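You operate a simulated robot arm through the tools that you are given. There is no shell and no other tool. Be economical: measure what you need, move in short steps, check, and stop when the job is done.

Carry out the task below with a simulated two-armed robot. There is one attempt and no reset: what you move stays moved.

TASK
Take the 0.30 feeler gauge from the top of the grey table and put it in the big orange tray. Put one of the rusty brackets from the upper shelf of rack two on the lower shelf of the tool bench. Fetch the red cloth and set it on top of the silver piston on the green bench. Fetch the brass elbow and set it on top of the grey box on the green bench. Open the red drawer. The order is free. Set down upright: brass elbow.

The check looks at the end state, three seconds after you hand in, the way a careful person would. Anything else that was tipped, shoved, dropped, spilled or broken makes it a failure. Flat cloth is picked up by pressing the open fingertips on it (5 to 10 N) and closing them slowly along it; thin cloth reads only 2 to 8 mm in the jaws.

THE ROBOT
Two 7-joint arms with two-finger parallel grippers on one trunk, on a base that drives. Base frame: it is fixed to the floor where the robot stands at the start and does not move with it; the origin is under the middle of the robot, x ahead of it, y to its left, z up; the surface under the hand at the start is at about z = 850. Units: mm, degrees, N and s.
The left shoulder is at the start at [70, 133, 1151], the right one opposite. With the tool pointing down near the work surface each hand reaches from about 180 to 640 mm from the robot's upright axis, wherever it stands, measured 20 degrees to its own side. Places, roughly: big orange tray (40x26x11 cm) [-2000, -1700, 600]; brass elbow (7x4x7 cm) [-21400, 4600, 700]; feeler gauge [500, -250, 750]; grey box [-20000, 4500, 750]; lower shelf of the tool bench [-3600, -1300, 100]; piston [-20250, 4500, 750]; red cloth (10x6x3 cm) [-20300, 4400, 700]; red drawer [400, 2000, 500]; rusty bracket (9x5x5 cm) [-8000, -1500, 1600]. Payload 1.57 kg a hand.
Tool frame (each hand has its own): the origin (TCP) lies between the finger pads and is the grasp point; the fingertips stand 30 mm ahead of it; z points along the fingers, y is the line along which they close. The gripper opens to 80 mm. The fingers are 17 mm wide and 12 mm thick; the gripper's body (40 by 82 mm) begins 80 mm behind the TCP.
Orientation is told as [roll, pitch, yaw] about the base's x, y, z axes, in that order, counted from this pose: with the fingers straight down and closing along the base's y, the tool's x points along the base's -x, its y along +y and its z along -z.

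THE INTERFACE
- The arms move only by the tool drive_tool. It takes "left_moves", "right_moves" or both (then of equal length, played together; a hand with none holds still); each is a list of rows, each a list of 7 numbers: the shift along the tool's x, y, z in units of 150 mm (1.0 is 150 mm), then the turn, a rotation vector about the tool's x, y, z in units of 90 degrees (1.0 is 90 degrees), then the finger opening in m, from 0 to 0.08. In form: [[tx, ty, tz, ax, ay, az, hand], ...]. A call has 1 to 12 rows; each row is the pose to reach, as a shift and turn from the pose commanded when the call began, along the tool's axes at that moment. A call with a number of a shift or a turn outside -1 to 1 is refused whole. A row lasts 0.2 s, in which the tool goes at most 50 mm and 8.6 degrees; a call with a longer step from one row to the next is refused whole, and so is a gripper value outside its range. A pose out of reach is approached as far as the arm can. The call stops where the force on the tool passes 40 N (or 10 N more than at its start, if that is more) or the arm is blocked; 0.2 s more then pass. Each finger travels about 153 mm/s and halts on what it meets, pressing with about 30 N; the grip force reading is that of the motor and also rises with nothing between the fingers. The clock runs only during rows and for 0.2 s after the last one: add rows that repeat a pose to give the fingers time. The reply holds the time, the measured pose of the TCP, the force on the tool along the base axes, the opening and the grip force, in the units named above and with some noise, with the torque about the TCP (base axes, N m) and any sound that the robot's microphone picked up, and new pictures: "views" is both (left out), scene, wrist or none (wrist: the cameras of the hands that moved).
- Cameras (640 x 400 px; columns grow to the right, rows downward): "scene" is now at [132.1, -17.7, 1371.7]; the picture's right is [-0.21, -0.98, 0.00], its down [-0.66, 0.14, -0.74] and it looks along [0.73, -0.15, -0.67] (base axes); focal length 252 px, centre (320, 200). "left" rides on the left gripper at [72, 7, -122] in its tool frame; the picture's right is [-0.09, 1.00, 0.00], its down [-0.84, -0.08, -0.54] and it looks along [-0.54, -0.05, 0.84] (tool axes); focal length 238 px, centre (320, 200). "right" rides on the right gripper at [72, -7, -122] in its tool frame; the picture's right is [0.09, 1.00, 0.00], its down [-0.84, 0.08, -0.54] and it looks along [-0.54, 0.05, 0.84] (tool axes); focal length 238 px, centre (320, 200). There is no depth. A picture from a camera that has moved, and an enlarged one, comes with that camera's place and axes in the base frame and with its lens.
- lift_body(by): slides the trunk up (or, below 0, down) by that many mm; the arms and the scene camera ride with it, the base frame stays. It gives what a move gives, with no picture.
- steer(legs): drives the robot by 1 to 6 legs, each [ahead, left, turn to the left] in mm, mm and degrees, along the robot's own axes; the way and the turn of a leg run together, so that a leg with both is an arc; at most 1500 mm and 180 degrees a leg. The arms and the cameras ride along, it lands a little off, and it stops where it bumps. It gives what a move gives, and a new picture of the scene camera.
- pan_tilt(pan, tilt): turns the head with the scene camera to pan (to the left, within 86 degrees either way) and tilt (down, from -29 to 69), counted from straight ahead of the robot. It gives what a move gives, and a new picture of the scene camera.
- close_up(camera, box): a new picture of the part [left, top, right, bottom] of that camera's present view, enlarged. It takes no simulated time.
- job_done(): hands the job in; it is judged then, once.

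Work in short steps. Places have to be worked out from the pictures, the camera data and where the tool is seen: move nearer, look again, correct. Check each grasp and each placing, and mend what went wrong. You have 165 turns and 260 pictures in all, those below and enlarged ones among them. Open the grippers and draw the arms clear of the work before you hand the job in, unless the task says otherwise; then end with one line.

The tools are called after "Call:" by a JSON object that holds its "api" and its "payload". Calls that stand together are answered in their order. drive_tool: Moves the arms, as the interface text tells. Its arguments: {"type":"object","properties":{"left_moves":{"type":"array","items":{"type":"array","items":{"type":"number"}}},"right_moves":{"type":"array","items":{"type":"array","items":{"type":"number"}}},"views":{"type":"string","enum":["both","scene","wrist","none"]}},"required":[]} The other tools are called the same way: lift_body (by) slides the trunk up or down; steer (legs) drives the base; pan_tilt (pan, tilt) turns the head that bears the scene camera; close_up (camera, box) takes an enlarged picture of a part of a camera's view; job_done () hands the job in.

At the start:

```text
time: 0.0
left_position: [533.5, 51.5, 1067.1]
left_tool_rot: [0.0, -0.1, 0.0]
left_wrist_force: [-0.1, 0.2, 0.5]
left_torque: [0.02, 0.01, 0.0]
left_grip_width: 79.9
left_grip_force: 0.0
right_position: [443.7, -305.7, 1103.2]
right_tool_rot: [0.0, 0.0, 0.0]
right_wrist_force: [-0.8, 0.0, 0.8]
right_torque: [0.0, 0.02, -0.01]
right_grip_width: 80.3
right_grip_force: 0.0
trunk travel left (down, up): [-725.0, 215.0]
robot x, y, heading: [2.1, 2.6, 0.1]
head pan, tilt: [-11.8, 42.0]
```

scene: 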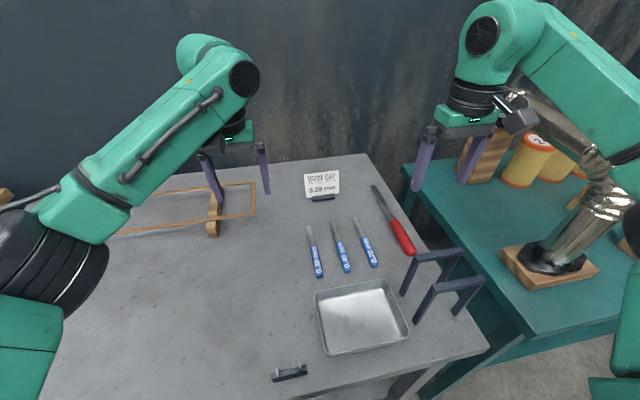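
right: 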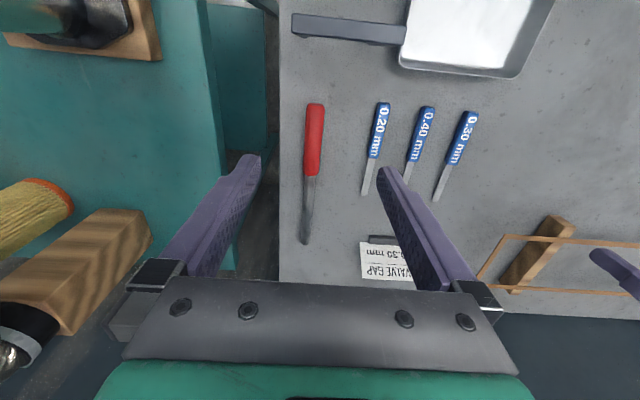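
left: 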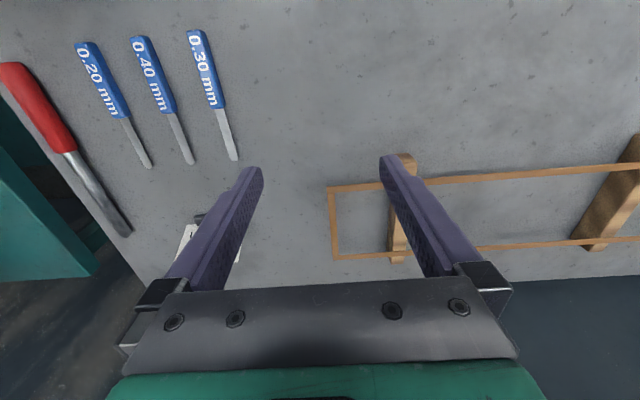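

The 0.30 gauge is the left-most one, with its handle at about x 434–519, y −85 on a surface near z 850. I'm moving the right hand towards it.

Call:
{"api": "drive_tool", "payload": {"right_moves": [[-0.06, 0.25, 0.1, 0, 0, 0, 0.06], [-0.12, 0.5, 0.2, 0, 0, 0, 0.05], [-0.18, 0.75, 0.3, 0, 0, 0, 0.05], [-0.23, 0.98, 0.4, 0, 0, 0, 0.05]], "views": "none"}}

Call:
{"api": "drive_tool", "payload": {"right_moves": [[0, 0.2, 0.2, 0, 0, 0, 0.05], [0, 0.4, 0.4, 0, 0, 0, 0.05], [0, 0.49, 0.6, 0, 0, 0, 0.05]], "views": "wrist"}}

```text
time: 1.0
left_position: [533.6, 53.6, 1066.1]
left_tool_rot: [-0.1, 0.1, 0.0]
left_wrist_force: [0.0, 0.9, 0.2]
left_torque: [-0.01, 0.04, 0.05]
left_grip_width: 79.9
left_grip_force: 0.0
right_position: [480.7, -155.4, 1041.2]
right_tool_rot: [0.0, 0.0, 0.0]
right_wrist_force: [0.7, 0.5, 0.7]
right_torque: [-0.02, 0.02, -0.01]
right_grip_width: 50.1
right_grip_force: 0.1
trunk travel left (down, up): [-725.0, 215.0]
robot x, y, heading: [0.2, -0.9, -0.1]
head pan, tilt: [-11.8, 42.0]
```

```text
time: 1.8
left_position: [533.3, 51.9, 1066.0]
left_tool_rot: [0.0, 0.0, 0.0]
left_wrist_force: [-0.5, 0.4, -0.7]
left_torque: [0.0, -0.03, -0.03]
left_grip_width: 80.1
left_grip_force: 0.1
right_position: [479.8, -83.6, 953.3]
right_tool_rot: [0.0, 0.0, 0.0]
right_wrist_force: [0.0, -0.1, -0.1]
right_torque: [0.04, 0.0, -0.02]
right_grip_width: 50.1
right_grip_force: 0.1
trunk travel left (down, up): [-725.0, 215.0]
robot x, y, heading: [0.9, 0.1, -0.2]
head pan, tilt: [-11.8, 42.0]
camera right: at [408.3, -91.7, 1075.3], right [-0.09, 1.0, 0.0], down [0.84, 0.08, 0.54], along [0.54, 0.05, -0.84], focal length 238 px, centre (320, 200)
```

right: 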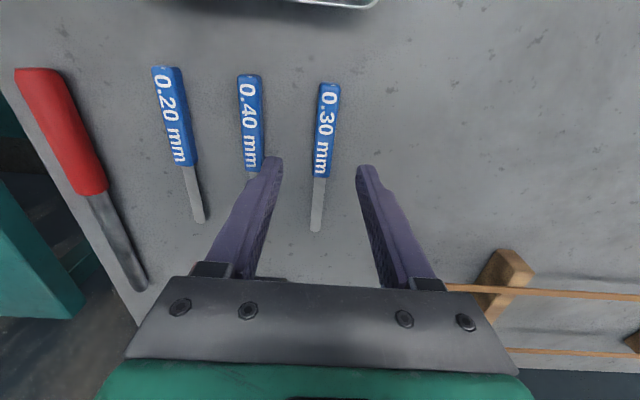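

The gauge lies under the hand at y≈−80. I'm descending slowly to near the surface.

Call:
{"api": "drive_tool", "payload": {"right_moves": [[0.02, 0.025, 0.2, 0, 0, 0, 0.05], [0.02, 0.025, 0.38, 0, 0, 0, 0.05], [0.02, 0.025, 0.44, 0, 0, 0, 0.05], [0.02, 0.025, 0.46, 0, 0, 0, 0.05]], "views": "wrist"}}

```text
time: 2.8
left_position: [532.8, 52.2, 1066.1]
left_tool_rot: [-0.1, 0.0, 0.0]
left_wrist_force: [-0.2, -0.9, -0.8]
left_torque: [0.01, -0.02, -0.01]
left_grip_width: 80.0
left_grip_force: 0.1
right_position: [475.5, -81.3, 884.6]
right_tool_rot: [0.0, 0.0, 0.0]
right_wrist_force: [-0.4, -0.1, 0.2]
right_torque: [0.02, -0.01, 0.02]
right_grip_width: 50.0
right_grip_force: 0.1
trunk travel left (down, up): [-725.0, 215.0]
robot x, y, heading: [-1.0, 0.9, 0.0]
head pan, tilt: [-11.8, 42.0]
camera right: at [404.4, -87.8, 1005.9], right [-0.09, 1.0, 0.0], down [0.84, 0.08, 0.54], along [0.54, 0.05, -0.84], focal length 238 px, centre (320, 200)
```

right: 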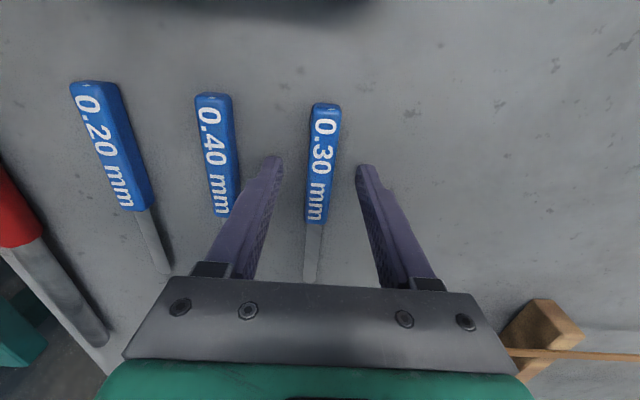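

The handle sits between the fingertips. I'm lowering 2 mm and closing.

Call:
{"api": "drive_tool", "payload": {"right_moves": [[0, 0, 0.015, 0, 0, 0, 0.04], [0, 0, 0.015, 0, 0, 0, 0.02], [0, 0, 0.015, 0, 0, 0, 0.0], [0, 0, 0.015, 0, 0, 0, 0.0], [0, 0, 0.015, 0, 0, 0, 0.0]], "views": "none"}}

Call:
{"api": "drive_tool", "payload": {"right_moves": [[0, 0, -0.1, 0, 0, 0, 0], [0, 0, -0.4, 0, 0, 0, 0], [0, 0, -0.7, 0, 0, 0, 0], [0, 0, -1, 0, 0, 0, 0]], "views": "both"}}

```text
time: 4.0
left_position: [533.0, 51.3, 1066.4]
left_tool_rot: [0.1, 0.0, 0.0]
left_wrist_force: [-0.1, -0.4, -1.3]
left_torque: [-0.01, -0.03, -0.02]
left_grip_width: 80.0
left_grip_force: 0.0
right_position: [476.9, -80.6, 881.9]
right_tool_rot: [0.0, -0.1, 0.0]
right_wrist_force: [0.8, 0.1, -0.4]
right_torque: [-0.02, 0.0, -0.01]
right_grip_width: 17.0
right_grip_force: 30.0
trunk travel left (down, up): [-725.0, 215.0]
robot x, y, heading: [1.6, 3.3, -0.1]
head pan, tilt: [-11.8, 42.0]
```

```text
time: 5.0
left_position: [532.5, 52.7, 1067.0]
left_tool_rot: [0.1, 0.0, 0.0]
left_wrist_force: [0.5, -0.2, -0.3]
left_torque: [-0.01, -0.06, 0.0]
left_grip_width: 80.1
left_grip_force: 0.1
right_position: [476.7, -80.7, 1035.5]
right_tool_rot: [0.1, 0.0, 0.0]
right_wrist_force: [1.0, -0.7, 0.5]
right_torque: [-0.03, -0.01, 0.0]
right_grip_width: 17.0
right_grip_force: 29.3
trunk travel left (down, up): [-725.0, 215.0]
robot x, y, heading: [-3.1, 1.1, 0.0]
head pan, tilt: [-11.8, 42.0]
camera scene: at [131.5, -17.1, 1371.7], right [-0.21, -0.98, 0.0], down [-0.66, 0.14, -0.74], along [0.73, -0.15, -0.67], focal length 252 px, centre (320, 200)
camera right: at [405.2, -87.8, 1156.8], right [-0.09, 1.0, 0.0], down [0.84, 0.08, 0.54], along [0.54, 0.05, -0.84], focal length 238 px, centre (320, 200)
```

scene: 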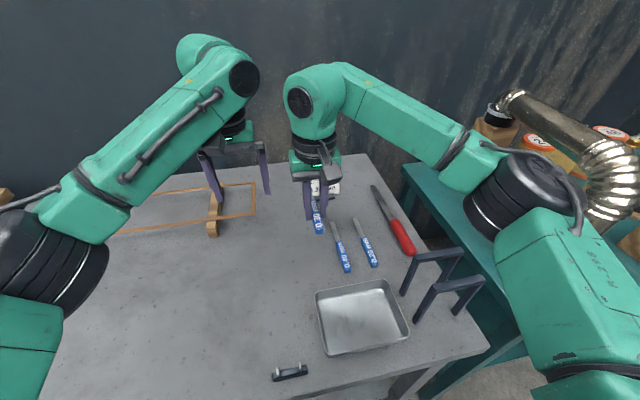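
right: 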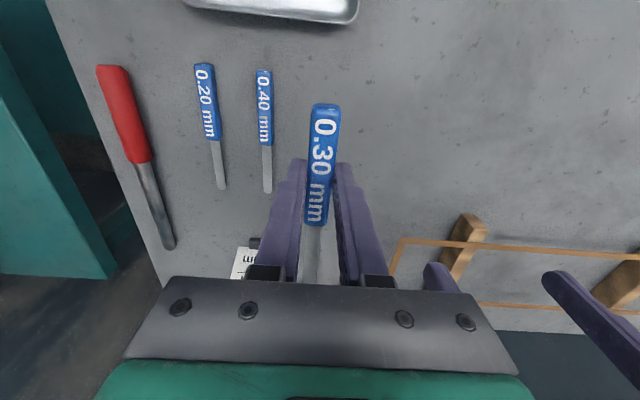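

The gauge is held (17 mm grip). I'm tucking both arms in for travel.

Call:
{"api": "drive_tool", "payload": {"right_moves": [[0.2, -0.12, 0, 0, 0, 0, 0], [0.4, -0.25, 0, 0, 0, 0, 0], [0.6, -0.4, 0, 0, 0, 0, 0], [0.8, -0.55, 0, 0, 0, 0, 0], [1.0, -0.7, 0, 0, 0, 0, 0]], "left_moves": [[0.2, 0.12, 0, 0, 0, 0, 0.08], [0.4, 0.25, 0, 0, 0, 0, 0.08], [0.6, 0.4, 0, 0, 0, 0, 0.08], [0.8, 0.55, 0, 0, 0, 0, 0.08], [1.0, 0.7, 0, 0, 0, 0, 0.08]], "views": "none"}}

Call:
{"api": "pan_tilt", "payload": {"pan": 80, "tilt": 20}}

Call:
{"api": "pan_tilt", "payload": {"pan": -80, "tilt": 20}}

```text
time: 6.2
left_position: [380.6, 158.5, 1068.0]
left_tool_rot: [-0.1, -0.1, 0.0]
left_wrist_force: [0.7, -0.2, -0.5]
left_torque: [-0.01, -0.02, 0.01]
left_grip_width: 79.8
left_grip_force: 0.0
right_position: [325.2, -186.7, 1034.0]
right_tool_rot: [-0.1, -0.3, -0.2]
right_wrist_force: [0.0, 0.4, 0.1]
right_torque: [-0.02, -0.01, 0.0]
right_grip_width: 16.6
right_grip_force: 30.0
trunk travel left (down, up): [-725.0, 215.0]
robot x, y, heading: [-1.0, 1.7, -0.0]
head pan, tilt: [-11.8, 42.0]
```

```text
time: 7.9
left_position: [383.3, 159.1, 1066.9]
left_tool_rot: [-0.1, 0.0, 0.0]
left_wrist_force: [-0.1, 0.1, -0.9]
left_torque: [0.0, 0.0, 0.01]
left_grip_width: 79.9
left_grip_force: 0.0
right_position: [328.5, -187.4, 1032.6]
right_tool_rot: [0.1, -0.1, 0.0]
right_wrist_force: [-0.6, 0.2, 0.1]
right_torque: [-0.01, 0.02, 0.01]
right_grip_width: 16.9
right_grip_force: 30.0
trunk travel left (down, up): [-725.0, 215.0]
robot x, y, heading: [2.2, 0.6, 0.1]
head pan, tilt: [80.0, 20.0]
camera scene: at [66.4, 91.2, 1406.1], right [0.98, -0.17, 0.0], down [-0.06, -0.34, -0.94], along [0.16, 0.93, -0.34], focal length 252 px, centre (320, 200)
```

scene: 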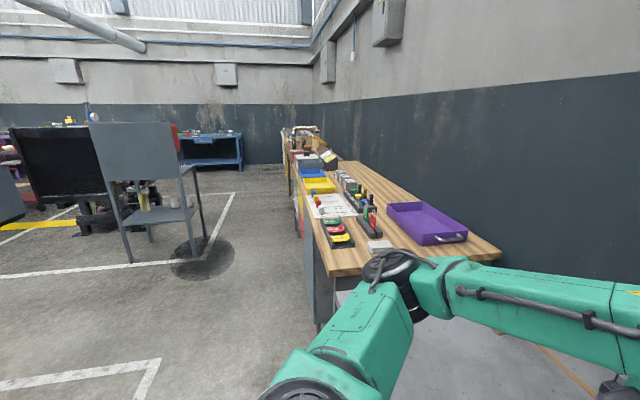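

```text
time: 10.3
left_position: [384.9, 157.9, 1067.6]
left_tool_rot: [0.0, 0.0, 0.0]
left_wrist_force: [-0.4, 0.5, 0.5]
left_torque: [0.02, -0.01, 0.01]
left_grip_width: 80.2
left_grip_force: 0.1
right_position: [328.3, -186.3, 1031.4]
right_tool_rot: [0.1, 0.0, 0.0]
right_wrist_force: [-0.6, -0.1, -0.4]
right_torque: [0.0, -0.01, 0.0]
right_grip_width: 16.9
right_grip_force: 30.3
trunk travel left (down, up): [-725.0, 215.0]
robot x, y, heading: [4.3, -1.5, 0.2]
head pan, tilt: [-80.0, 20.0]
camera scene: at [66.5, -92.3, 1406.1], right [-0.98, -0.17, 0.0], down [-0.06, 0.34, -0.94], along [0.16, -0.93, -0.34], focal length 252 px, centre (320, 200)
```

scene: 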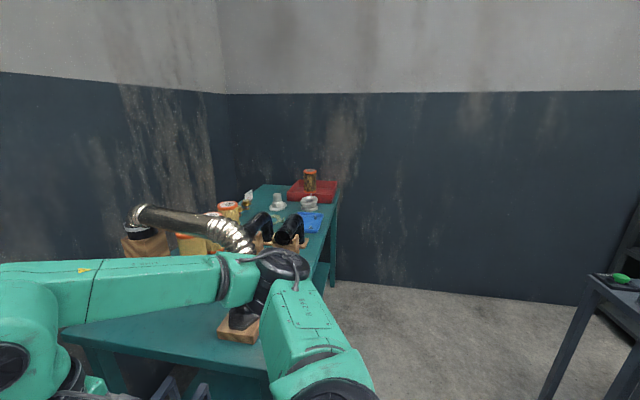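

The wooden bench on the left likely has the red drawer, with its front facing −x. I'm backing off and looking left at it.

Call:
{"api": "steer", "payload": {"legs": [[-800, 0, 0], [0, 1000, 0]]}}

Call:
{"api": "pan_tilt", "payload": {"pan": 40, "tilt": 25}}

```text
time: 19.5
left_position: [-446.3, 1166.8, 1066.5]
left_tool_rot: [0.0, 0.1, 1.1]
left_wrist_force: [-0.8, -0.1, -0.3]
left_torque: [-0.01, 0.0, 0.02]
left_grip_width: 79.9
left_grip_force: 0.0
right_position: [-495.2, 819.1, 1031.0]
right_tool_rot: [0.0, 0.0, 1.1]
right_wrist_force: [0.0, 0.2, -0.4]
right_torque: [0.01, 0.0, 0.0]
right_grip_width: 16.7
right_grip_force: 30.7
trunk travel left (down, up): [-725.0, 215.0]
robot x, y, heading: [-825.0, 999.4, 1.0]
head pan, tilt: [-80.0, 20.0]
camera scene: at [-758.5, 909.6, 1406.1], right [-0.98, -0.19, 0.0], down [-0.07, 0.34, -0.94], along [0.18, -0.92, -0.34], focal length 252 px, centre (320, 200)
```

scene: 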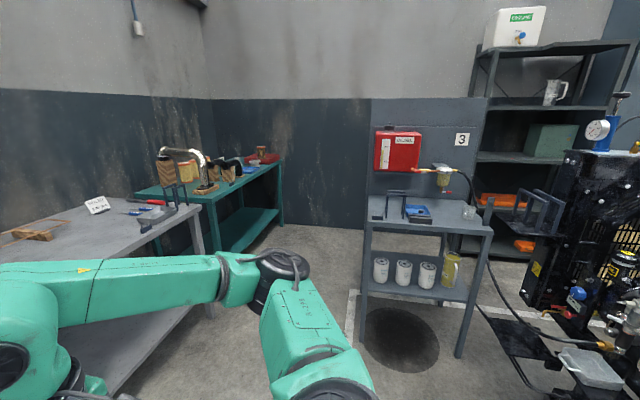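

```text
time: 21.5
left_position: [-445.7, 1166.2, 1067.0]
left_tool_rot: [0.0, -0.1, 1.1]
left_wrist_force: [0.3, -0.2, 0.2]
left_torque: [0.02, 0.02, -0.02]
left_grip_width: 80.2
left_grip_force: 0.1
right_position: [-494.5, 819.7, 1030.9]
right_tool_rot: [0.0, 0.0, 1.1]
right_wrist_force: [-0.3, -0.4, -0.4]
right_torque: [0.01, 0.0, -0.01]
right_grip_width: 16.9
right_grip_force: 30.0
trunk travel left (down, up): [-725.0, 215.0]
robot x, y, heading: [-829.3, 999.3, 1.1]
head pan, tilt: [40.0, 25.0]
camera scene: at [-706.8, 1061.8, 1398.0], right [0.66, -0.75, 0.0], down [-0.32, -0.28, -0.91], along [0.68, 0.59, -0.42], focal length 252 px, centre (320, 200)
```

scene: 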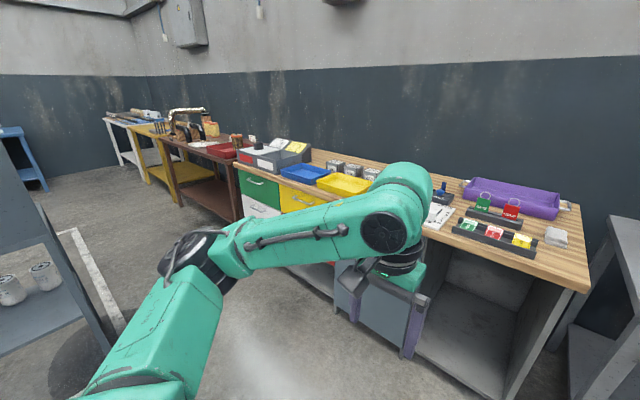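

Drawers (green, white, yellow, red hint) are visible. I'm moving left another 700 mm for a better view.

Call:
{"api": "steer", "payload": {"legs": [[0, 700, -1]]}}

Call:
{"api": "pan_tilt", "payload": {"pan": 5, "tilt": 42}}

```text
time: 25.4
left_position: [-455.3, 1874.6, 1067.0]
left_tool_rot: [0.0, 0.0, 0.7]
left_wrist_force: [-0.4, 0.3, 0.4]
left_torque: [-0.01, -0.02, 0.02]
left_grip_width: 80.3
left_grip_force: 0.0
right_position: [-506.6, 1528.6, 1032.1]
right_tool_rot: [-0.1, 0.0, 0.6]
right_wrist_force: [0.1, -0.3, -0.1]
right_torque: [0.0, 0.03, -0.02]
right_grip_width: 17.0
right_grip_force: 30.2
trunk travel left (down, up): [-725.0, 215.0]
robot x, y, heading: [-836.8, 1715.0, 0.7]
head pan, tilt: [40.0, 25.0]
camera scene: at [-716.9, 1771.2, 1398.1], right [0.65, -0.76, 0.0], down [-0.32, -0.27, -0.91], along [0.69, 0.59, -0.42], focal length 252 px, centre (320, 200)
```

scene: 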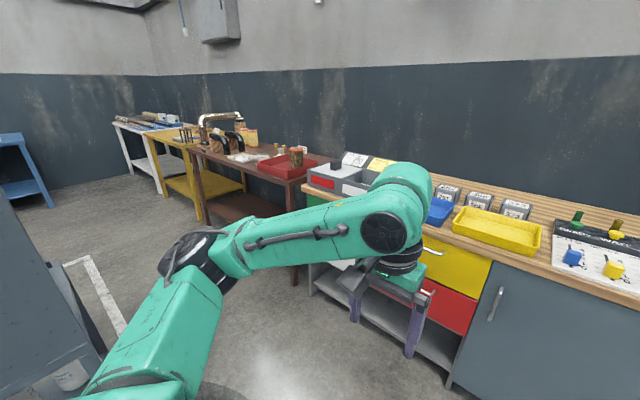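

```text
time: 26.4
left_position: [-454.9, 1874.7, 1067.9]
left_tool_rot: [0.0, 0.0, 0.8]
left_wrist_force: [0.9, 0.0, 0.0]
left_torque: [0.05, 0.01, -0.02]
left_grip_width: 80.0
left_grip_force: 0.1
right_position: [-506.8, 1528.9, 1032.0]
right_tool_rot: [0.0, 0.1, 0.6]
right_wrist_force: [0.0, 0.8, -0.7]
right_torque: [0.02, 0.0, 0.02]
right_grip_width: 17.2
right_grip_force: 29.9
trunk travel left (down, up): [-725.0, 215.0]
robot x, y, heading: [-841.3, 1711.6, 0.4]
head pan, tilt: [5.0, 42.0]
camera scene: at [-703.7, 1719.9, 1371.8], right [0.1, -1.0, 0.0], down [-0.67, -0.07, -0.74], along [0.74, 0.07, -0.67], focal length 252 px, centre (320, 200)
```

scene: 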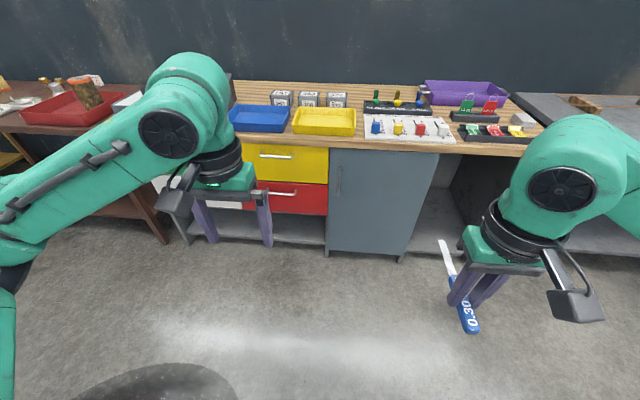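

The red drawer sits under the yellow one with its handle around [260, 2044, 540]. I'm zooming in on it.

Call:
{"api": "close_up", "payload": {"camera": "scene", "box": [230, 130, 350, 230]}}

```text
4.00 times, centred on (290, 180) of scene
camera zoom: at [-703.7, 1719.9, 1371.8], right [0.1, -1.0, 0.0], down [-0.67, -0.07, -0.74], along [0.74, 0.07, -0.67], focal length 1008 px, centre (440, 280)
```

zoom: 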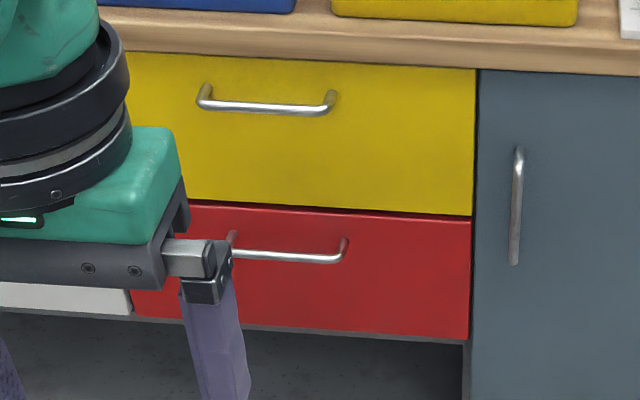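

The handle bar is centred at about [245, 2006, 540] and runs horizontally. I'm turning the left hand to point forward with its fingers closing vertically, in two 60° steps.

Call:
{"api": "drive_tool", "payload": {"left_moves": [[0, 0, 0, -0.048, -0.048, 0.048, 0.08], [0, 0, 0, -0.096, -0.096, 0.096, 0.08], [0, 0, 0, -0.144, -0.144, 0.144, 0.08], [0, 0, 0, -0.192, -0.192, 0.192, 0.08], [0, 0, 0, -0.24, -0.24, 0.24, 0.08], [0, 0, 0, -0.288, -0.288, 0.288, 0.08], [0, 0, 0, -0.336, -0.336, 0.336, 0.08], [0, 0, 0, -0.385, -0.385, 0.385, 0.08]], "views": "none"}}

Call:
{"api": "drive_tool", "payload": {"left_moves": [[0, 0, 0, -0.048, -0.048, 0.048, 0.08], [0, 0, 0, -0.096, -0.096, 0.096, 0.08], [0, 0, 0, -0.144, -0.144, 0.144, 0.08], [0, 0, 0, -0.192, -0.192, 0.192, 0.08], [0, 0, 0, -0.24, -0.24, 0.24, 0.08], [0, 0, 0, -0.288, -0.288, 0.288, 0.08], [0, 0, 0, -0.336, -0.336, 0.336, 0.08], [0, 0, 0, -0.385, -0.385, 0.385, 0.08]], "views": "both"}}

```text
time: 28.2
left_position: [-413.5, 1834.1, 1039.8]
left_tool_rot: [41.2, -19.4, -40.6]
left_wrist_force: [0.5, -0.1, 0.0]
left_torque: [-0.02, 0.01, 0.0]
left_grip_width: 79.8
left_grip_force: 0.0
left hand out of reach, approached as far as the arm can: row 5, 6, 7, 8
right_position: [-506.3, 1530.9, 1031.5]
right_tool_rot: [-0.2, 0.0, 0.7]
right_wrist_force: [0.4, -0.4, -0.4]
right_torque: [-0.02, 0.0, 0.01]
right_grip_width: 16.9
right_grip_force: 30.2
trunk travel left (down, up): [-725.0, 215.0]
robot x, y, heading: [-839.1, 1712.3, 0.5]
head pan, tilt: [5.0, 42.0]
```

```text
time: 30.0
left_position: [-417.8, 1834.4, 1038.6]
left_tool_rot: [87.5, -2.4, -86.8]
left_wrist_force: [-0.3, -0.7, -0.2]
left_torque: [-0.01, -0.01, 0.01]
left_grip_width: 79.8
left_grip_force: 0.1
left hand out of reach, approached as far as the arm can: row 1, 2, 3, 4
right_position: [-507.8, 1530.0, 1032.2]
right_tool_rot: [-0.2, 0.0, 0.6]
right_wrist_force: [-1.0, 0.5, -0.1]
right_torque: [-0.01, 0.03, 0.0]
right_grip_width: 17.0
right_grip_force: 29.6
trunk travel left (down, up): [-725.0, 215.0]
robot x, y, heading: [-837.3, 1713.1, 0.5]
head pan, tilt: [5.0, 42.0]
camera scene: at [-704.6, 1721.1, 1371.9], right [0.1, -1.0, 0.0], down [-0.67, -0.07, -0.74], along [0.74, 0.07, -0.67], focal length 252 px, centre (320, 200)
camera left: at [-541.2, 1898.7, 1048.6], right [0.05, -0.05, 1.0], down [-0.5, -0.87, -0.02], along [0.87, -0.49, -0.06], focal length 238 px, centre (320, 200)
```

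scene: 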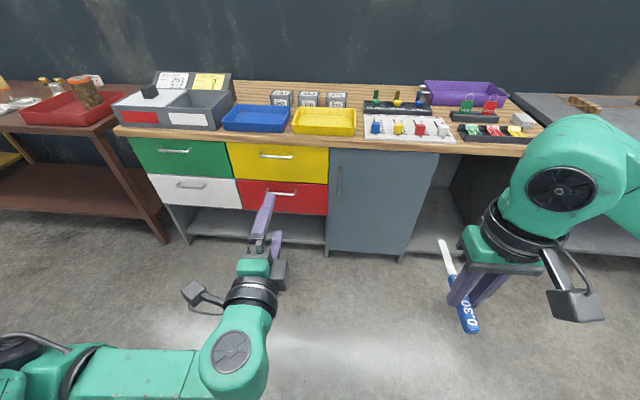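
left: 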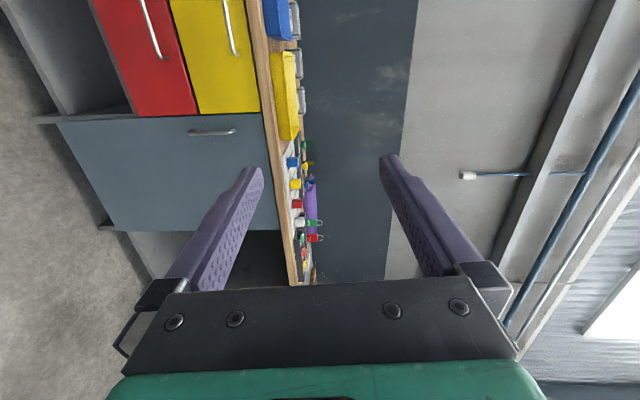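

Orientation reached. I'm shifting left, lowering the trunk to handle height, then driving closer.

Call:
{"api": "steer", "payload": {"legs": [[300, 172, 0]]}}

Call:
{"api": "lift_body", "payload": {"by": -495}}

Call:
{"api": "pan_tilt", "payload": {"pan": 15, "tilt": 25}}

```text
time: 32.2
left_position: [-120.8, 2009.3, 1039.6]
left_tool_rot: [87.4, -2.5, -86.5]
left_wrist_force: [-0.1, -0.4, -1.0]
left_torque: [0.01, 0.01, 0.0]
left_grip_width: 79.7
left_grip_force: 0.1
right_position: [-210.9, 1704.2, 1031.8]
right_tool_rot: [0.1, 0.0, 0.9]
right_wrist_force: [0.8, -0.3, -0.3]
right_torque: [0.01, 0.01, 0.01]
right_grip_width: 17.0
right_grip_force: 30.1
trunk travel left (down, up): [-725.0, 215.0]
robot x, y, heading: [-540.1, 1889.1, 0.7]
head pan, tilt: [5.0, 42.0]
camera scene: at [-408.5, 1895.4, 1371.8], right [0.1, -0.99, 0.0], down [-0.67, -0.07, -0.74], along [0.74, 0.08, -0.67], focal length 252 px, centre (320, 200)
```

scene: 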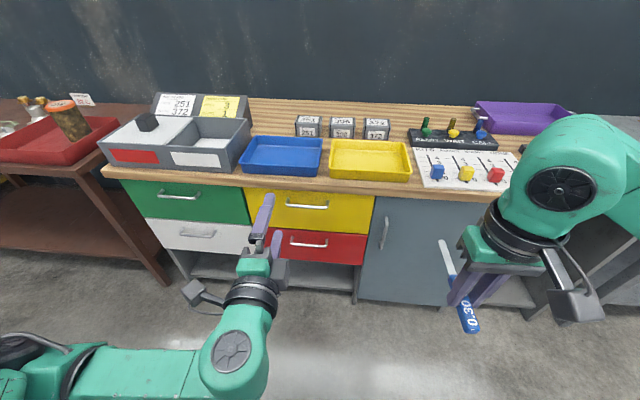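

```text
refused: -495 is not a number from -400 to 400
```

```text
time: 33.0
left_position: [-121.6, 2009.6, 1039.2]
left_tool_rot: [87.3, -2.6, -86.5]
left_wrist_force: [-0.1, 0.2, -0.4]
left_torque: [0.04, 0.03, -0.03]
left_grip_width: 79.8
left_grip_force: 0.0
right_position: [-211.0, 1704.8, 1031.3]
right_tool_rot: [0.0, 0.0, 0.8]
right_wrist_force: [-0.3, 0.5, -1.3]
right_torque: [0.01, 0.02, 0.0]
right_grip_width: 17.0
right_grip_force: 30.0
trunk travel left (down, up): [-725.0, 215.0]
robot x, y, heading: [-538.2, 1885.5, 0.6]
head pan, tilt: [15.0, 25.0]
camera scene: at [-402.4, 1912.3, 1398.0], right [0.27, -0.96, 0.0], down [-0.41, -0.12, -0.91], along [0.87, 0.25, -0.42], focal length 252 px, centre (320, 200)
```

scene: 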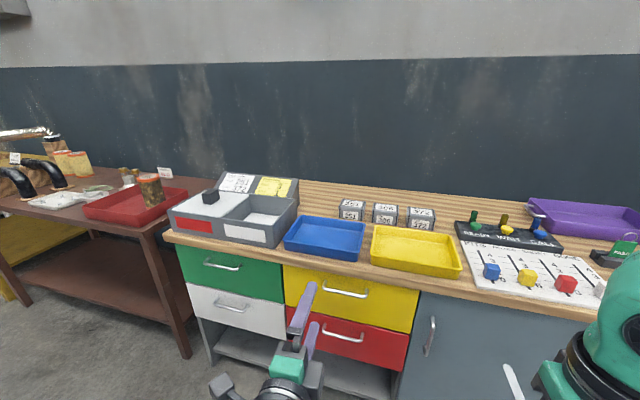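

Triangulation gives the handle at about [232, 2007, 555]. I'm lowering in two parts.

Call:
{"api": "lift_body", "payload": {"by": -300}}

Call:
{"api": "lift_body", "payload": {"by": -183}}

Call:
{"api": "steer", "payload": {"legs": [[130, 0, -0.5]]}}

Call:
{"api": "close_up", "payload": {"camera": "left", "box": [0, 0, 640, 400]}}

```text
time: 36.0
left_position: [-119.2, 2009.6, 740.7]
left_tool_rot: [87.4, -2.7, -86.5]
left_wrist_force: [0.0, -0.1, 0.0]
left_torque: [0.04, -0.04, -0.01]
left_grip_width: 79.8
left_grip_force: 0.0
right_position: [-209.7, 1704.6, 732.5]
right_tool_rot: [0.0, 0.0, 0.8]
right_wrist_force: [-0.1, 0.6, -0.7]
right_torque: [-0.01, -0.03, -0.02]
right_grip_width: 16.9
right_grip_force: 29.5
trunk travel left (down, up): [-425.0, 515.0]
robot x, y, heading: [-542.2, 1886.7, 0.8]
head pan, tilt: [15.0, 25.0]
```

```text
time: 38.0
left_position: [-121.0, 2010.2, 556.7]
left_tool_rot: [87.3, -2.6, -86.5]
left_wrist_force: [0.7, -0.1, 0.6]
left_torque: [0.02, -0.01, 0.01]
left_grip_width: 79.7
left_grip_force: 0.1
right_position: [-211.2, 1705.6, 549.7]
right_tool_rot: [0.0, 0.0, 0.7]
right_wrist_force: [0.5, -0.1, 0.1]
right_torque: [0.02, 0.01, 0.04]
right_grip_width: 16.8
right_grip_force: 29.9
trunk travel left (down, up): [-242.0, 698.0]
robot x, y, heading: [-540.1, 1887.7, 0.8]
head pan, tilt: [15.0, 25.0]
```

```text
time: 39.3
left_position: [12.4, 2008.5, 555.5]
left_tool_rot: [87.3, -2.6, -86.9]
left_wrist_force: [-0.3, -0.8, 0.1]
left_torque: [-0.03, -0.02, 0.0]
left_grip_width: 79.9
left_grip_force: 0.0
right_position: [-81.4, 1704.1, 548.6]
right_tool_rot: [0.0, -0.1, 0.3]
right_wrist_force: [-1.2, -0.3, -0.2]
right_torque: [0.01, 0.01, 0.01]
right_grip_width: 17.0
right_grip_force: 30.3
trunk travel left (down, up): [-242.0, 698.0]
robot x, y, heading: [-411.0, 1889.6, 0.2]
head pan, tilt: [15.0, 25.0]
camera scene: at [-270.1, 1912.5, 915.0], right [0.26, -0.96, 0.0], down [-0.41, -0.11, -0.91], along [0.87, 0.24, -0.42], focal length 252 px, centre (320, 200)
```

scene: 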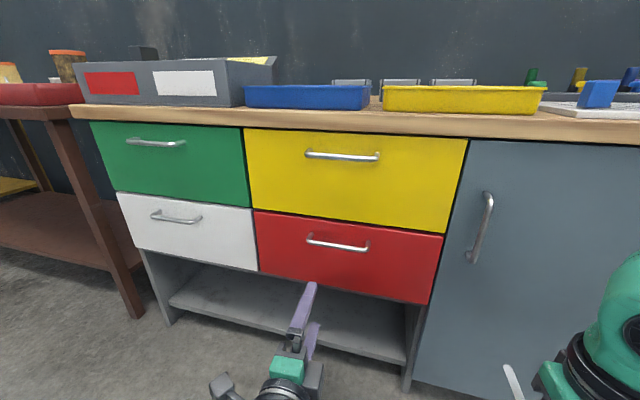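

```text
1.00 times, centred on (320, 200) of left (not enlarged: the box is as wide or as high as the picture)
camera zoom: at [-111.6, 2072.9, 565.4], right [0.05, -0.04, 1.0], down [-0.5, -0.87, -0.01], along [0.86, -0.5, -0.07], focal length 238 px, centre (320, 200)
```

zoom: 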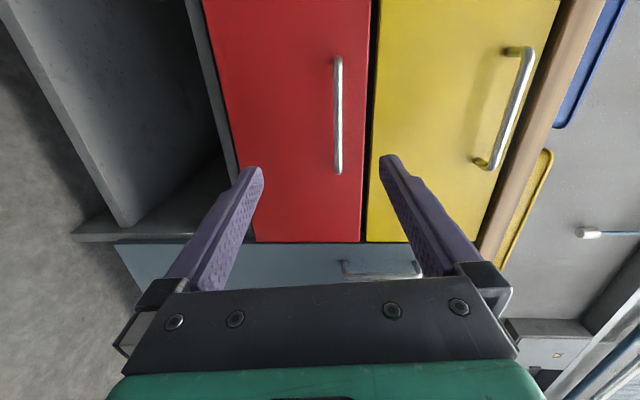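

The wrist view puts the handle at about [225, 2006, 565]. I'm advancing 150 mm along the fingers and rising a bit.

Call:
{"api": "drive_tool", "payload": {"left_moves": [[0, 0.05, 0.25, 0, 0, 0, 0.07], [0, 0.1, 0.5, 0, 0, 0, 0.06], [0, 0.13, 0.75, 0, 0, 0, 0.06], [0, 0.13, 1.0, 0, 0, 0, 0.06]], "views": "both"}}

```text
time: 40.3
left_position: [162.6, 2016.3, 569.5]
left_tool_rot: [87.2, -2.7, -87.0]
left_wrist_force: [-0.6, 0.0, -0.5]
left_torque: [0.03, 0.01, -0.04]
left_grip_width: 59.7
left_grip_force: 0.0
right_position: [-81.1, 1703.6, 549.2]
right_tool_rot: [-0.1, 0.0, 0.3]
right_wrist_force: [0.6, 0.4, -0.7]
right_torque: [0.02, -0.01, 0.06]
right_grip_width: 17.0
right_grip_force: 29.9
trunk travel left (down, up): [-242.0, 698.0]
robot x, y, heading: [-407.4, 1889.0, 0.4]
head pan, tilt: [15.0, 25.0]
camera scene: at [-270.2, 1912.4, 915.0], right [0.26, -0.96, 0.0], down [-0.41, -0.11, -0.91], along [0.87, 0.24, -0.42], focal length 252 px, centre (320, 200)
camera left: at [37.5, 2081.1, 579.0], right [0.05, -0.04, 1.0], down [-0.5, -0.87, -0.01], along [0.86, -0.5, -0.07], focal length 238 px, centre (320, 200)
```

scene: 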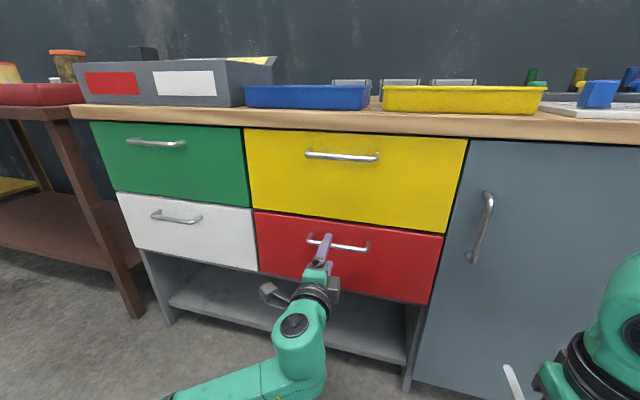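
left: 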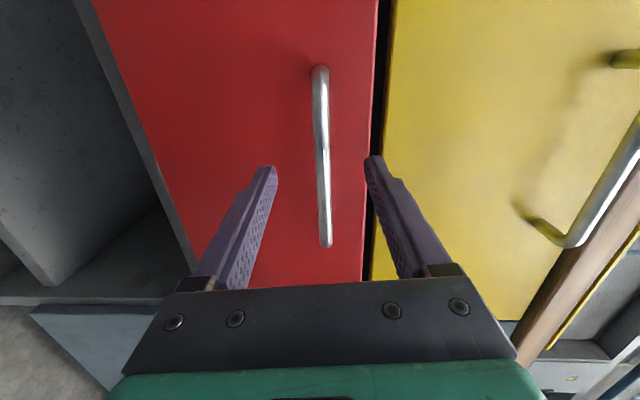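

The bar lies between the fingers. I'm advancing about 58 mm and closing.

Call:
{"api": "drive_tool", "payload": {"left_moves": [[0, 0, 0.2, 0, 0, 0, 0.06], [0, 0, 0.32, 0, 0, 0, 0.06], [0, 0, 0.38, 0, 0, 0, 0.06], [0, 0, 0.38, 0, 0, 0, 0.03], [0, 0, 0.38, 0, 0, 0, 0.0], [0, 0, 0.38, 0, 0, 0, 0.0], [0, 0, 0.38, 0, 0, 0, 0.0]], "views": "both"}}

```text
time: 41.1
left_position: [209.0, 2018.2, 568.6]
left_tool_rot: [87.6, -2.5, -87.1]
left_wrist_force: [-21.6, 1.8, -0.5]
left_torque: [-0.05, -0.72, -0.08]
left_grip_width: 57.9
left_grip_force: 0.1
right_position: [-82.3, 1703.3, 549.9]
right_tool_rot: [0.0, -0.2, 0.5]
right_wrist_force: [-0.1, -0.2, -0.2]
right_torque: [-0.01, 0.0, 0.02]
right_grip_width: 17.4
right_grip_force: 29.9
trunk travel left (down, up): [-242.0, 698.0]
robot x, y, heading: [-408.5, 1890.7, 0.5]
head pan, tilt: [15.0, 25.0]
stopped in row 3 (left hand): the force on the tool passed its limit at 44 N (the readings are from after the stop); the commanded pose is now the measured one
camera scene: at [-273.7, 1913.2, 915.4], right [0.27, -0.96, 0.0], down [-0.4, -0.11, -0.91], along [0.87, 0.24, -0.42], focal length 252 px, centre (320, 200)
camera left: at [84.9, 2083.9, 577.0], right [0.04, -0.05, 1.0], down [-0.5, -0.87, -0.02], along [0.86, -0.5, -0.06], focal length 238 px, centre (320, 200)
```

scene: 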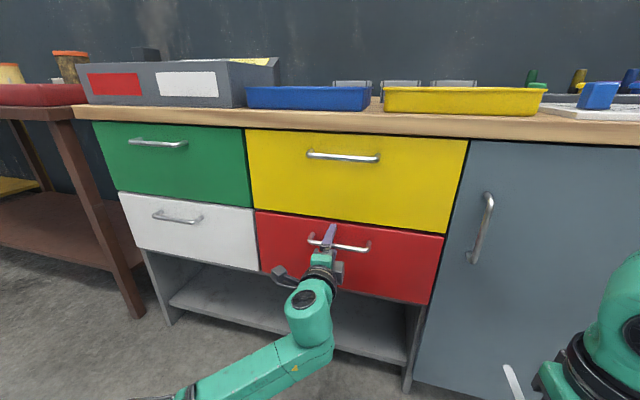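
left: 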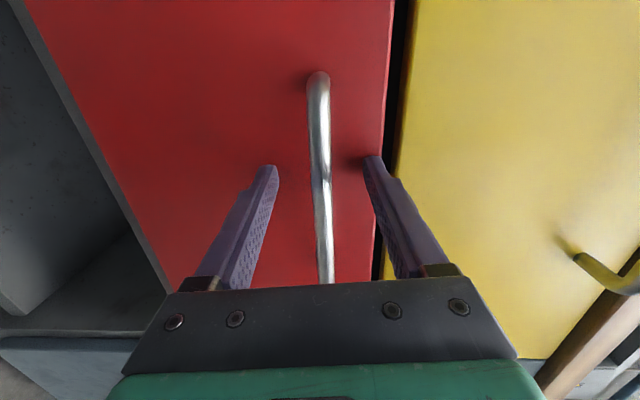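

The tips touched the drawer front, so the bar is well inside the jaws. I'm backing off 5 mm and closing.

Call:
{"api": "drive_tool", "payload": {"left_moves": [[0, 0, -0.035, 0, 0, 0, 0.05], [0, 0, -0.035, 0, 0, 0, 0.03], [0, 0, -0.035, 0, 0, 0, 0.0], [0, 0, -0.035, 0, 0, 0, 0.0], [0, 0, -0.035, 0, 0, 0, 0.0]], "views": "wrist"}}

```text
time: 42.3
left_position: [206.4, 2017.6, 570.3]
left_tool_rot: [87.6, -2.5, -87.0]
left_wrist_force: [3.4, 2.5, 12.6]
left_torque: [0.55, 0.01, -0.05]
left_grip_width: 12.2
left_grip_force: 29.0
right_position: [-82.4, 1704.0, 549.3]
right_tool_rot: [0.0, -0.1, 0.5]
right_wrist_force: [0.3, -0.5, -0.3]
right_torque: [-0.03, -0.02, 0.01]
right_grip_width: 17.1
right_grip_force: 29.4
trunk travel left (down, up): [-242.0, 698.0]
robot x, y, heading: [-407.9, 1885.2, 0.6]
head pan, tilt: [15.0, 25.0]
camera left: at [81.2, 2082.8, 578.4], right [0.04, -0.05, 1.0], down [-0.5, -0.87, -0.02], along [0.86, -0.5, -0.06], focal length 238 px, centre (320, 200)
```

left: 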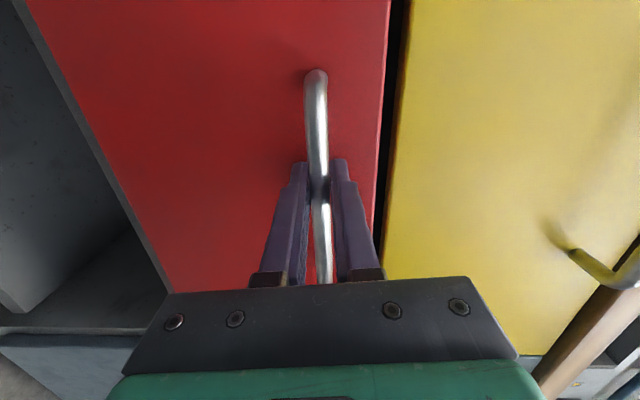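

Gripped. I'm pulling the drawer about 148 mm straight back.

Call:
{"api": "drive_tool", "payload": {"left_moves": [[0.008, -0.008, -0.15, 0, 0, 0, 0.0], [0.016, -0.016, -0.32, 0, 0, 0, 0.0], [0.026, -0.025, -0.5, 0, 0, 0, 0.0], [0.037, -0.035, -0.7, 0, 0, 0, 0], [0.047, -0.045, -0.88, 0, 0, 0, 0], [0.053, -0.05, -0.99, 0, 0, 0, 0]], "views": "scene"}}

```text
time: 43.7
left_position: [54.5, 2017.2, 569.2]
left_tool_rot: [87.8, -2.5, -87.0]
left_wrist_force: [-1.3, 6.2, 27.1]
left_torque: [0.47, 0.04, 0.2]
left_grip_width: 12.2
left_grip_force: 29.4
right_position: [-82.9, 1702.3, 550.0]
right_tool_rot: [0.0, -0.2, 0.5]
right_wrist_force: [-0.4, 0.1, -0.4]
right_torque: [0.02, 0.03, 0.02]
right_grip_width: 16.8
right_grip_force: 29.8
trunk travel left (down, up): [-242.0, 698.0]
robot x, y, heading: [-411.4, 1890.4, 0.6]
head pan, tilt: [15.0, 25.0]
camera scene: at [-273.6, 1912.5, 915.7], right [0.27, -0.96, 0.0], down [-0.4, -0.11, -0.91], along [0.88, 0.24, -0.42], focal length 252 px, centre (320, 200)
```

scene: 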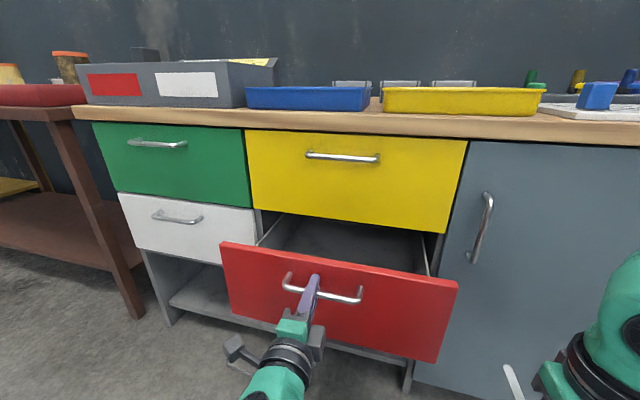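

The drawer opens well. I'm pulling another 90 mm, easing the vertical load slightly.

Call:
{"api": "drive_tool", "payload": {"left_moves": [[0, 0.015, -0.02, 0, 0, 0, 0.0], [0.01, 0.01, -0.2, 0, 0, 0, 0.0], [0.02, 0.0, -0.4, 0, 0, 0, 0.0], [0.03, -0.01, -0.6, 0, 0, 0, 0]], "views": "scene"}}

```text
time: 44.5
left_position: [1.0, 2010.1, 569.9]
left_tool_rot: [87.9, -2.0, -88.7]
left_wrist_force: [0.2, 10.0, 0.0]
left_torque: [0.56, -0.06, 0.84]
left_grip_width: 12.3
left_grip_force: 29.5
left hand out of reach, approached as far as the arm can: row 3, 4
right_position: [-80.9, 1706.9, 549.1]
right_tool_rot: [-0.1, 0.0, 0.6]
right_wrist_force: [0.0, 0.0, -0.3]
right_torque: [-0.02, 0.04, 0.01]
right_grip_width: 16.9
right_grip_force: 30.3
trunk travel left (down, up): [-242.0, 698.0]
robot x, y, heading: [-409.1, 1890.0, 0.6]
head pan, tilt: [15.0, 25.0]
stopped in row 4 (left hand): the force on the tool passed its limit at 48 N (the readings are from after the stop); the commanded pose is now the measured one
camera scene: at [-270.2, 1914.2, 914.3], right [0.27, -0.96, 0.0], down [-0.41, -0.11, -0.91], along [0.87, 0.24, -0.42], focal length 252 px, centre (320, 200)
```

scene: 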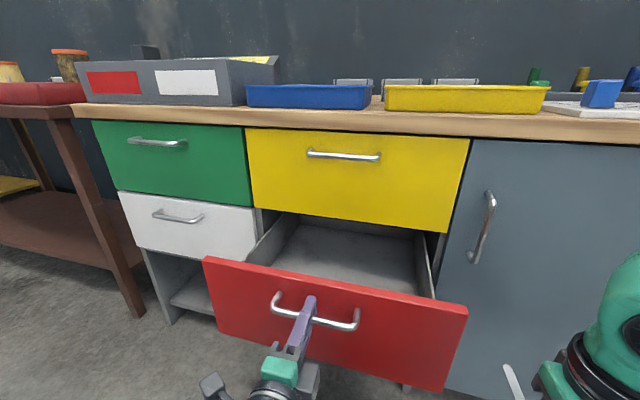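

Open about 205 mm, and the arm is at its inner limit. I'm driving back another 70 mm while still gripping.

Call:
{"api": "steer", "payload": {"legs": [[-70, 0, 0]]}}

```text
time: 45.5
left_position: [-71.1, 2010.0, 570.9]
left_tool_rot: [87.8, -2.3, -88.7]
left_wrist_force: [-1.2, 25.3, -3.0]
left_torque: [0.54, -0.01, 0.02]
left_grip_width: 12.3
left_grip_force: 29.9
right_position: [-151.7, 1706.6, 550.3]
right_tool_rot: [-0.2, 0.0, 0.5]
right_wrist_force: [0.4, 0.1, -0.8]
right_torque: [0.0, 0.01, -0.02]
right_grip_width: 16.9
right_grip_force: 29.6
trunk travel left (down, up): [-242.0, 698.0]
robot x, y, heading: [-482.6, 1890.9, 0.6]
head pan, tilt: [15.0, 25.0]
camera scene: at [-342.5, 1915.5, 914.9], right [0.27, -0.96, 0.0], down [-0.41, -0.12, -0.91], along [0.87, 0.24, -0.42], focal length 252 px, centre (320, 200)
```

scene: 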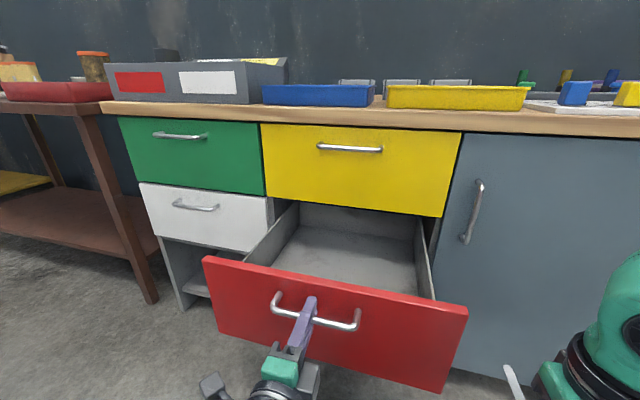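

Open about 275 mm. I'm releasing and backing away.

Call:
{"api": "drive_tool", "payload": {"left_moves": [[0, 0, 0, 0, 0, 0, 0.03], [0, 0, 0, 0, 0, 0, 0.06], [0, 0, 0, 0, 0, 0, 0.06]], "views": "none"}}

Call:
{"api": "steer", "payload": {"legs": [[-500, 0, 0]]}}

```text
time: 46.3
left_position: [-71.1, 2008.5, 571.4]
left_tool_rot: [87.8, -2.1, -88.8]
left_wrist_force: [-0.8, 0.2, -0.5]
left_torque: [0.01, -0.05, -0.01]
left_grip_width: 59.9
left_grip_force: 0.0
right_position: [-152.1, 1705.6, 549.1]
right_tool_rot: [0.0, 0.0, 0.5]
right_wrist_force: [0.0, -0.3, -0.5]
right_torque: [-0.01, -0.01, 0.01]
right_grip_width: 17.0
right_grip_force: 30.2
trunk travel left (down, up): [-242.0, 698.0]
robot x, y, heading: [-482.4, 1890.5, 0.4]
head pan, tilt: [15.0, 25.0]
```

```text
time: 49.3
left_position: [-567.5, 2003.6, 569.8]
left_tool_rot: [87.9, -2.2, -89.4]
left_wrist_force: [0.0, -0.5, 0.3]
left_torque: [-0.02, -0.02, 0.03]
left_grip_width: 59.9
left_grip_force: 0.0
right_position: [-651.2, 1699.4, 549.0]
right_tool_rot: [0.0, 0.0, 0.0]
right_wrist_force: [0.5, 0.5, 0.0]
right_torque: [-0.01, -0.02, 0.0]
right_grip_width: 16.9
right_grip_force: 29.9
trunk travel left (down, up): [-242.0, 698.0]
robot x, y, heading: [-980.1, 1884.0, 0.2]
head pan, tilt: [15.0, 25.0]
camera scene: at [-839.7, 1909.2, 915.1], right [0.26, -0.97, 0.0], down [-0.41, -0.11, -0.91], along [0.88, 0.24, -0.42], focal length 252 px, centre (320, 200)
```

scene: 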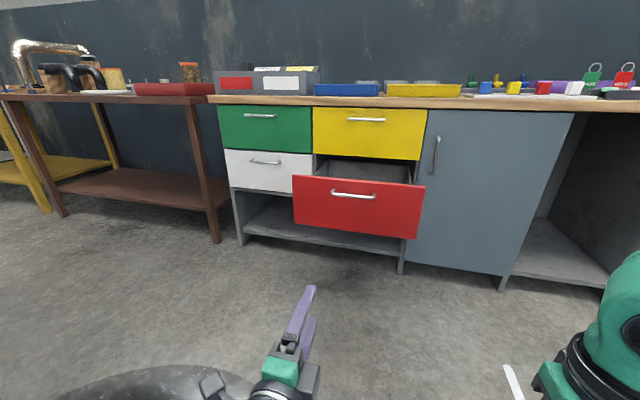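

The drawer is open. I'm lifting the trunk, returning the left hand to pointing down, and looking toward the tray area.

Call:
{"api": "lift_body", "payload": {"by": 400}}

Call:
{"api": "drive_tool", "payload": {"left_moves": [[0, 0, 0, 0.048, 0.048, -0.048, 0.08], [0, 0, 0, 0.096, 0.096, -0.096, 0.08], [0, 0, 0, 0.144, 0.144, -0.144, 0.08], [0, 0, 0, 0.192, 0.192, -0.192, 0.08], [0, 0, 0, 0.24, 0.24, -0.24, 0.08], [0, 0, 0, 0.288, 0.288, -0.288, 0.08], [0, 0, 0, 0.336, 0.336, -0.336, 0.08], [0, 0, 0, 0.385, 0.385, -0.385, 0.08]], "views": "none"}}

Call:
{"api": "drive_tool", "payload": {"left_moves": [[0, 0, 0, 0.048, 0.048, -0.048, 0.08], [0, 0, 0, 0.096, 0.096, -0.096, 0.08], [0, 0, 0, 0.144, 0.144, -0.144, 0.08], [0, 0, 0, 0.192, 0.192, -0.192, 0.08], [0, 0, 0, 0.24, 0.24, -0.24, 0.08], [0, 0, 0, 0.288, 0.288, -0.288, 0.08], [0, 0, 0, 0.336, 0.336, -0.336, 0.08], [0, 0, 0, 0.385, 0.385, -0.385, 0.08]], "views": "none"}}

Call:
{"api": "pan_tilt", "payload": {"pan": -86, "tilt": 20}}

```text
time: 53.1
left_position: [-567.7, 2001.4, 970.4]
left_tool_rot: [87.8, -2.1, -89.3]
left_wrist_force: [0.1, 0.1, 0.2]
left_torque: [0.0, 0.02, -0.03]
left_grip_width: 60.2
left_grip_force: 0.1
right_position: [-650.5, 1700.4, 949.3]
right_tool_rot: [-0.1, 0.0, 0.0]
right_wrist_force: [-0.1, 0.6, 0.1]
right_torque: [0.0, 0.02, 0.02]
right_grip_width: 17.1
right_grip_force: 29.3
trunk travel left (down, up): [-642.0, 298.0]
robot x, y, heading: [-977.4, 1888.8, -0.0]
head pan, tilt: [15.0, 25.0]
```

```text
time: 54.5
left_position: [-570.0, 2021.5, 951.3]
left_tool_rot: [62.8, -7.7, -60.5]
left_wrist_force: [0.6, -0.2, -0.5]
left_torque: [0.01, -0.04, -0.01]
left_grip_width: 80.1
left_grip_force: 0.0
right_position: [-649.6, 1699.6, 947.5]
right_tool_rot: [0.0, -0.1, 0.2]
right_wrist_force: [0.4, -0.8, 0.0]
right_torque: [-0.01, 0.03, 0.01]
right_grip_width: 16.7
right_grip_force: 30.0
trunk travel left (down, up): [-642.0, 298.0]
robot x, y, heading: [-978.1, 1884.2, 0.4]
head pan, tilt: [15.0, 25.0]
stopped in row 6 (left hand): the arm was blocked; the commanded pose is now the measured one
```

```text
time: 55.1
left_position: [-571.9, 2048.1, 937.3]
left_tool_rot: [60.0, -0.9, -49.8]
left_wrist_force: [-0.2, 0.5, -0.1]
left_torque: [0.02, -0.02, 0.0]
left_grip_width: 80.1
left_grip_force: 0.0
right_position: [-651.4, 1700.0, 949.8]
right_tool_rot: [0.0, 0.1, 0.1]
right_wrist_force: [0.8, 0.5, -1.8]
right_torque: [0.04, -0.02, 0.0]
right_grip_width: 17.0
right_grip_force: 29.9
trunk travel left (down, up): [-642.0, 298.0]
robot x, y, heading: [-978.2, 1885.9, 0.0]
head pan, tilt: [15.0, 25.0]
stopped in row 3 (left hand): the arm was blocked; the commanded pose is now the measured one
```

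```text
time: 56.9
left_position: [-572.9, 2048.1, 936.9]
left_tool_rot: [60.2, -0.8, -50.0]
left_wrist_force: [-0.7, 0.3, 0.5]
left_torque: [0.02, -0.02, -0.01]
left_grip_width: 80.0
left_grip_force: 0.1
right_position: [-650.2, 1699.3, 948.4]
right_tool_rot: [0.0, -0.1, 0.0]
right_wrist_force: [0.1, -0.2, -1.5]
right_torque: [-0.01, -0.02, 0.0]
right_grip_width: 17.1
right_grip_force: 30.2
trunk travel left (down, up): [-642.0, 298.0]
robot x, y, heading: [-979.5, 1889.0, -0.0]
head pan, tilt: [-85.9, 20.0]
camera scene: at [-921.9, 1792.3, 1323.1], right [-1.0, -0.07, 0.0], down [-0.02, 0.34, -0.94], along [0.07, -0.94, -0.34], focal length 252 px, centre (320, 200)
```

scene: 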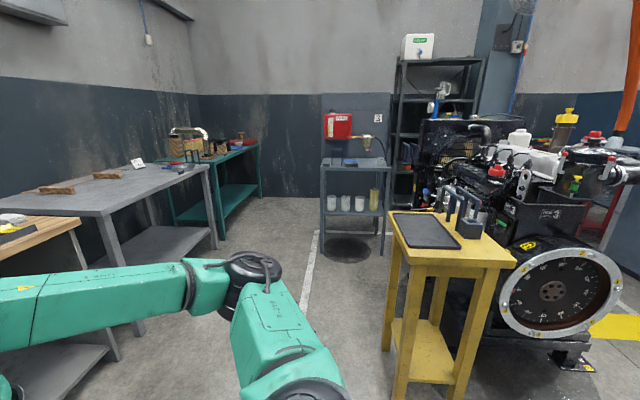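

The left wrist hit a joint limit while rotating back. I'm extending 100 mm ahead first, then rotating to straight down.

Call:
{"api": "drive_tool", "payload": {"left_moves": [[-0.14, 0.085, 0.15, 0, 0, 0, 0.08], [-0.29, 0.17, 0.3, 0, 0, 0, 0.08], [-0.43, 0.255, 0.44, 0, 0, 0, 0.08], [-0.43, 0.255, 0.44, 0.069, 0.032, -0.056, 0.08], [-0.43, 0.255, 0.44, 0.138, 0.064, -0.112, 0.08], [-0.43, 0.255, 0.44, 0.207, 0.096, -0.167, 0.08], [-0.43, 0.255, 0.44, 0.276, 0.128, -0.223, 0.08], [-0.43, 0.255, 0.44, 0.345, 0.16, -0.279, 0.08], [-0.43, 0.255, 0.44, 0.415, 0.193, -0.335, 0.08], [-0.43, 0.255, 0.44, 0.484, 0.225, -0.39, 0.08], [-0.43, 0.255, 0.44, 0.553, 0.257, -0.446, 0.08], [-0.43, 0.255, 0.44, 0.622, 0.289, -0.502, 0.08]], "views": "none"}}

```text
time: 57.9
left_position: [-470.0, 2094.0, 935.3]
left_tool_rot: [59.9, 2.3, -41.4]
left_wrist_force: [0.1, 0.1, -0.2]
left_torque: [0.01, 0.04, -0.02]
left_grip_width: 79.9
left_grip_force: 0.0
right_position: [-651.8, 1699.7, 948.7]
right_tool_rot: [0.1, 0.0, 0.2]
right_wrist_force: [0.1, -0.4, -0.5]
right_torque: [0.03, 0.02, -0.01]
right_grip_width: 17.1
right_grip_force: 29.7
trunk travel left (down, up): [-642.0, 298.0]
robot x, y, heading: [-978.6, 1884.4, -0.1]
head pan, tilt: [-85.9, 20.0]
stopped in row 5 (left hand): the arm was blocked; the commanded pose is now the measured one
```

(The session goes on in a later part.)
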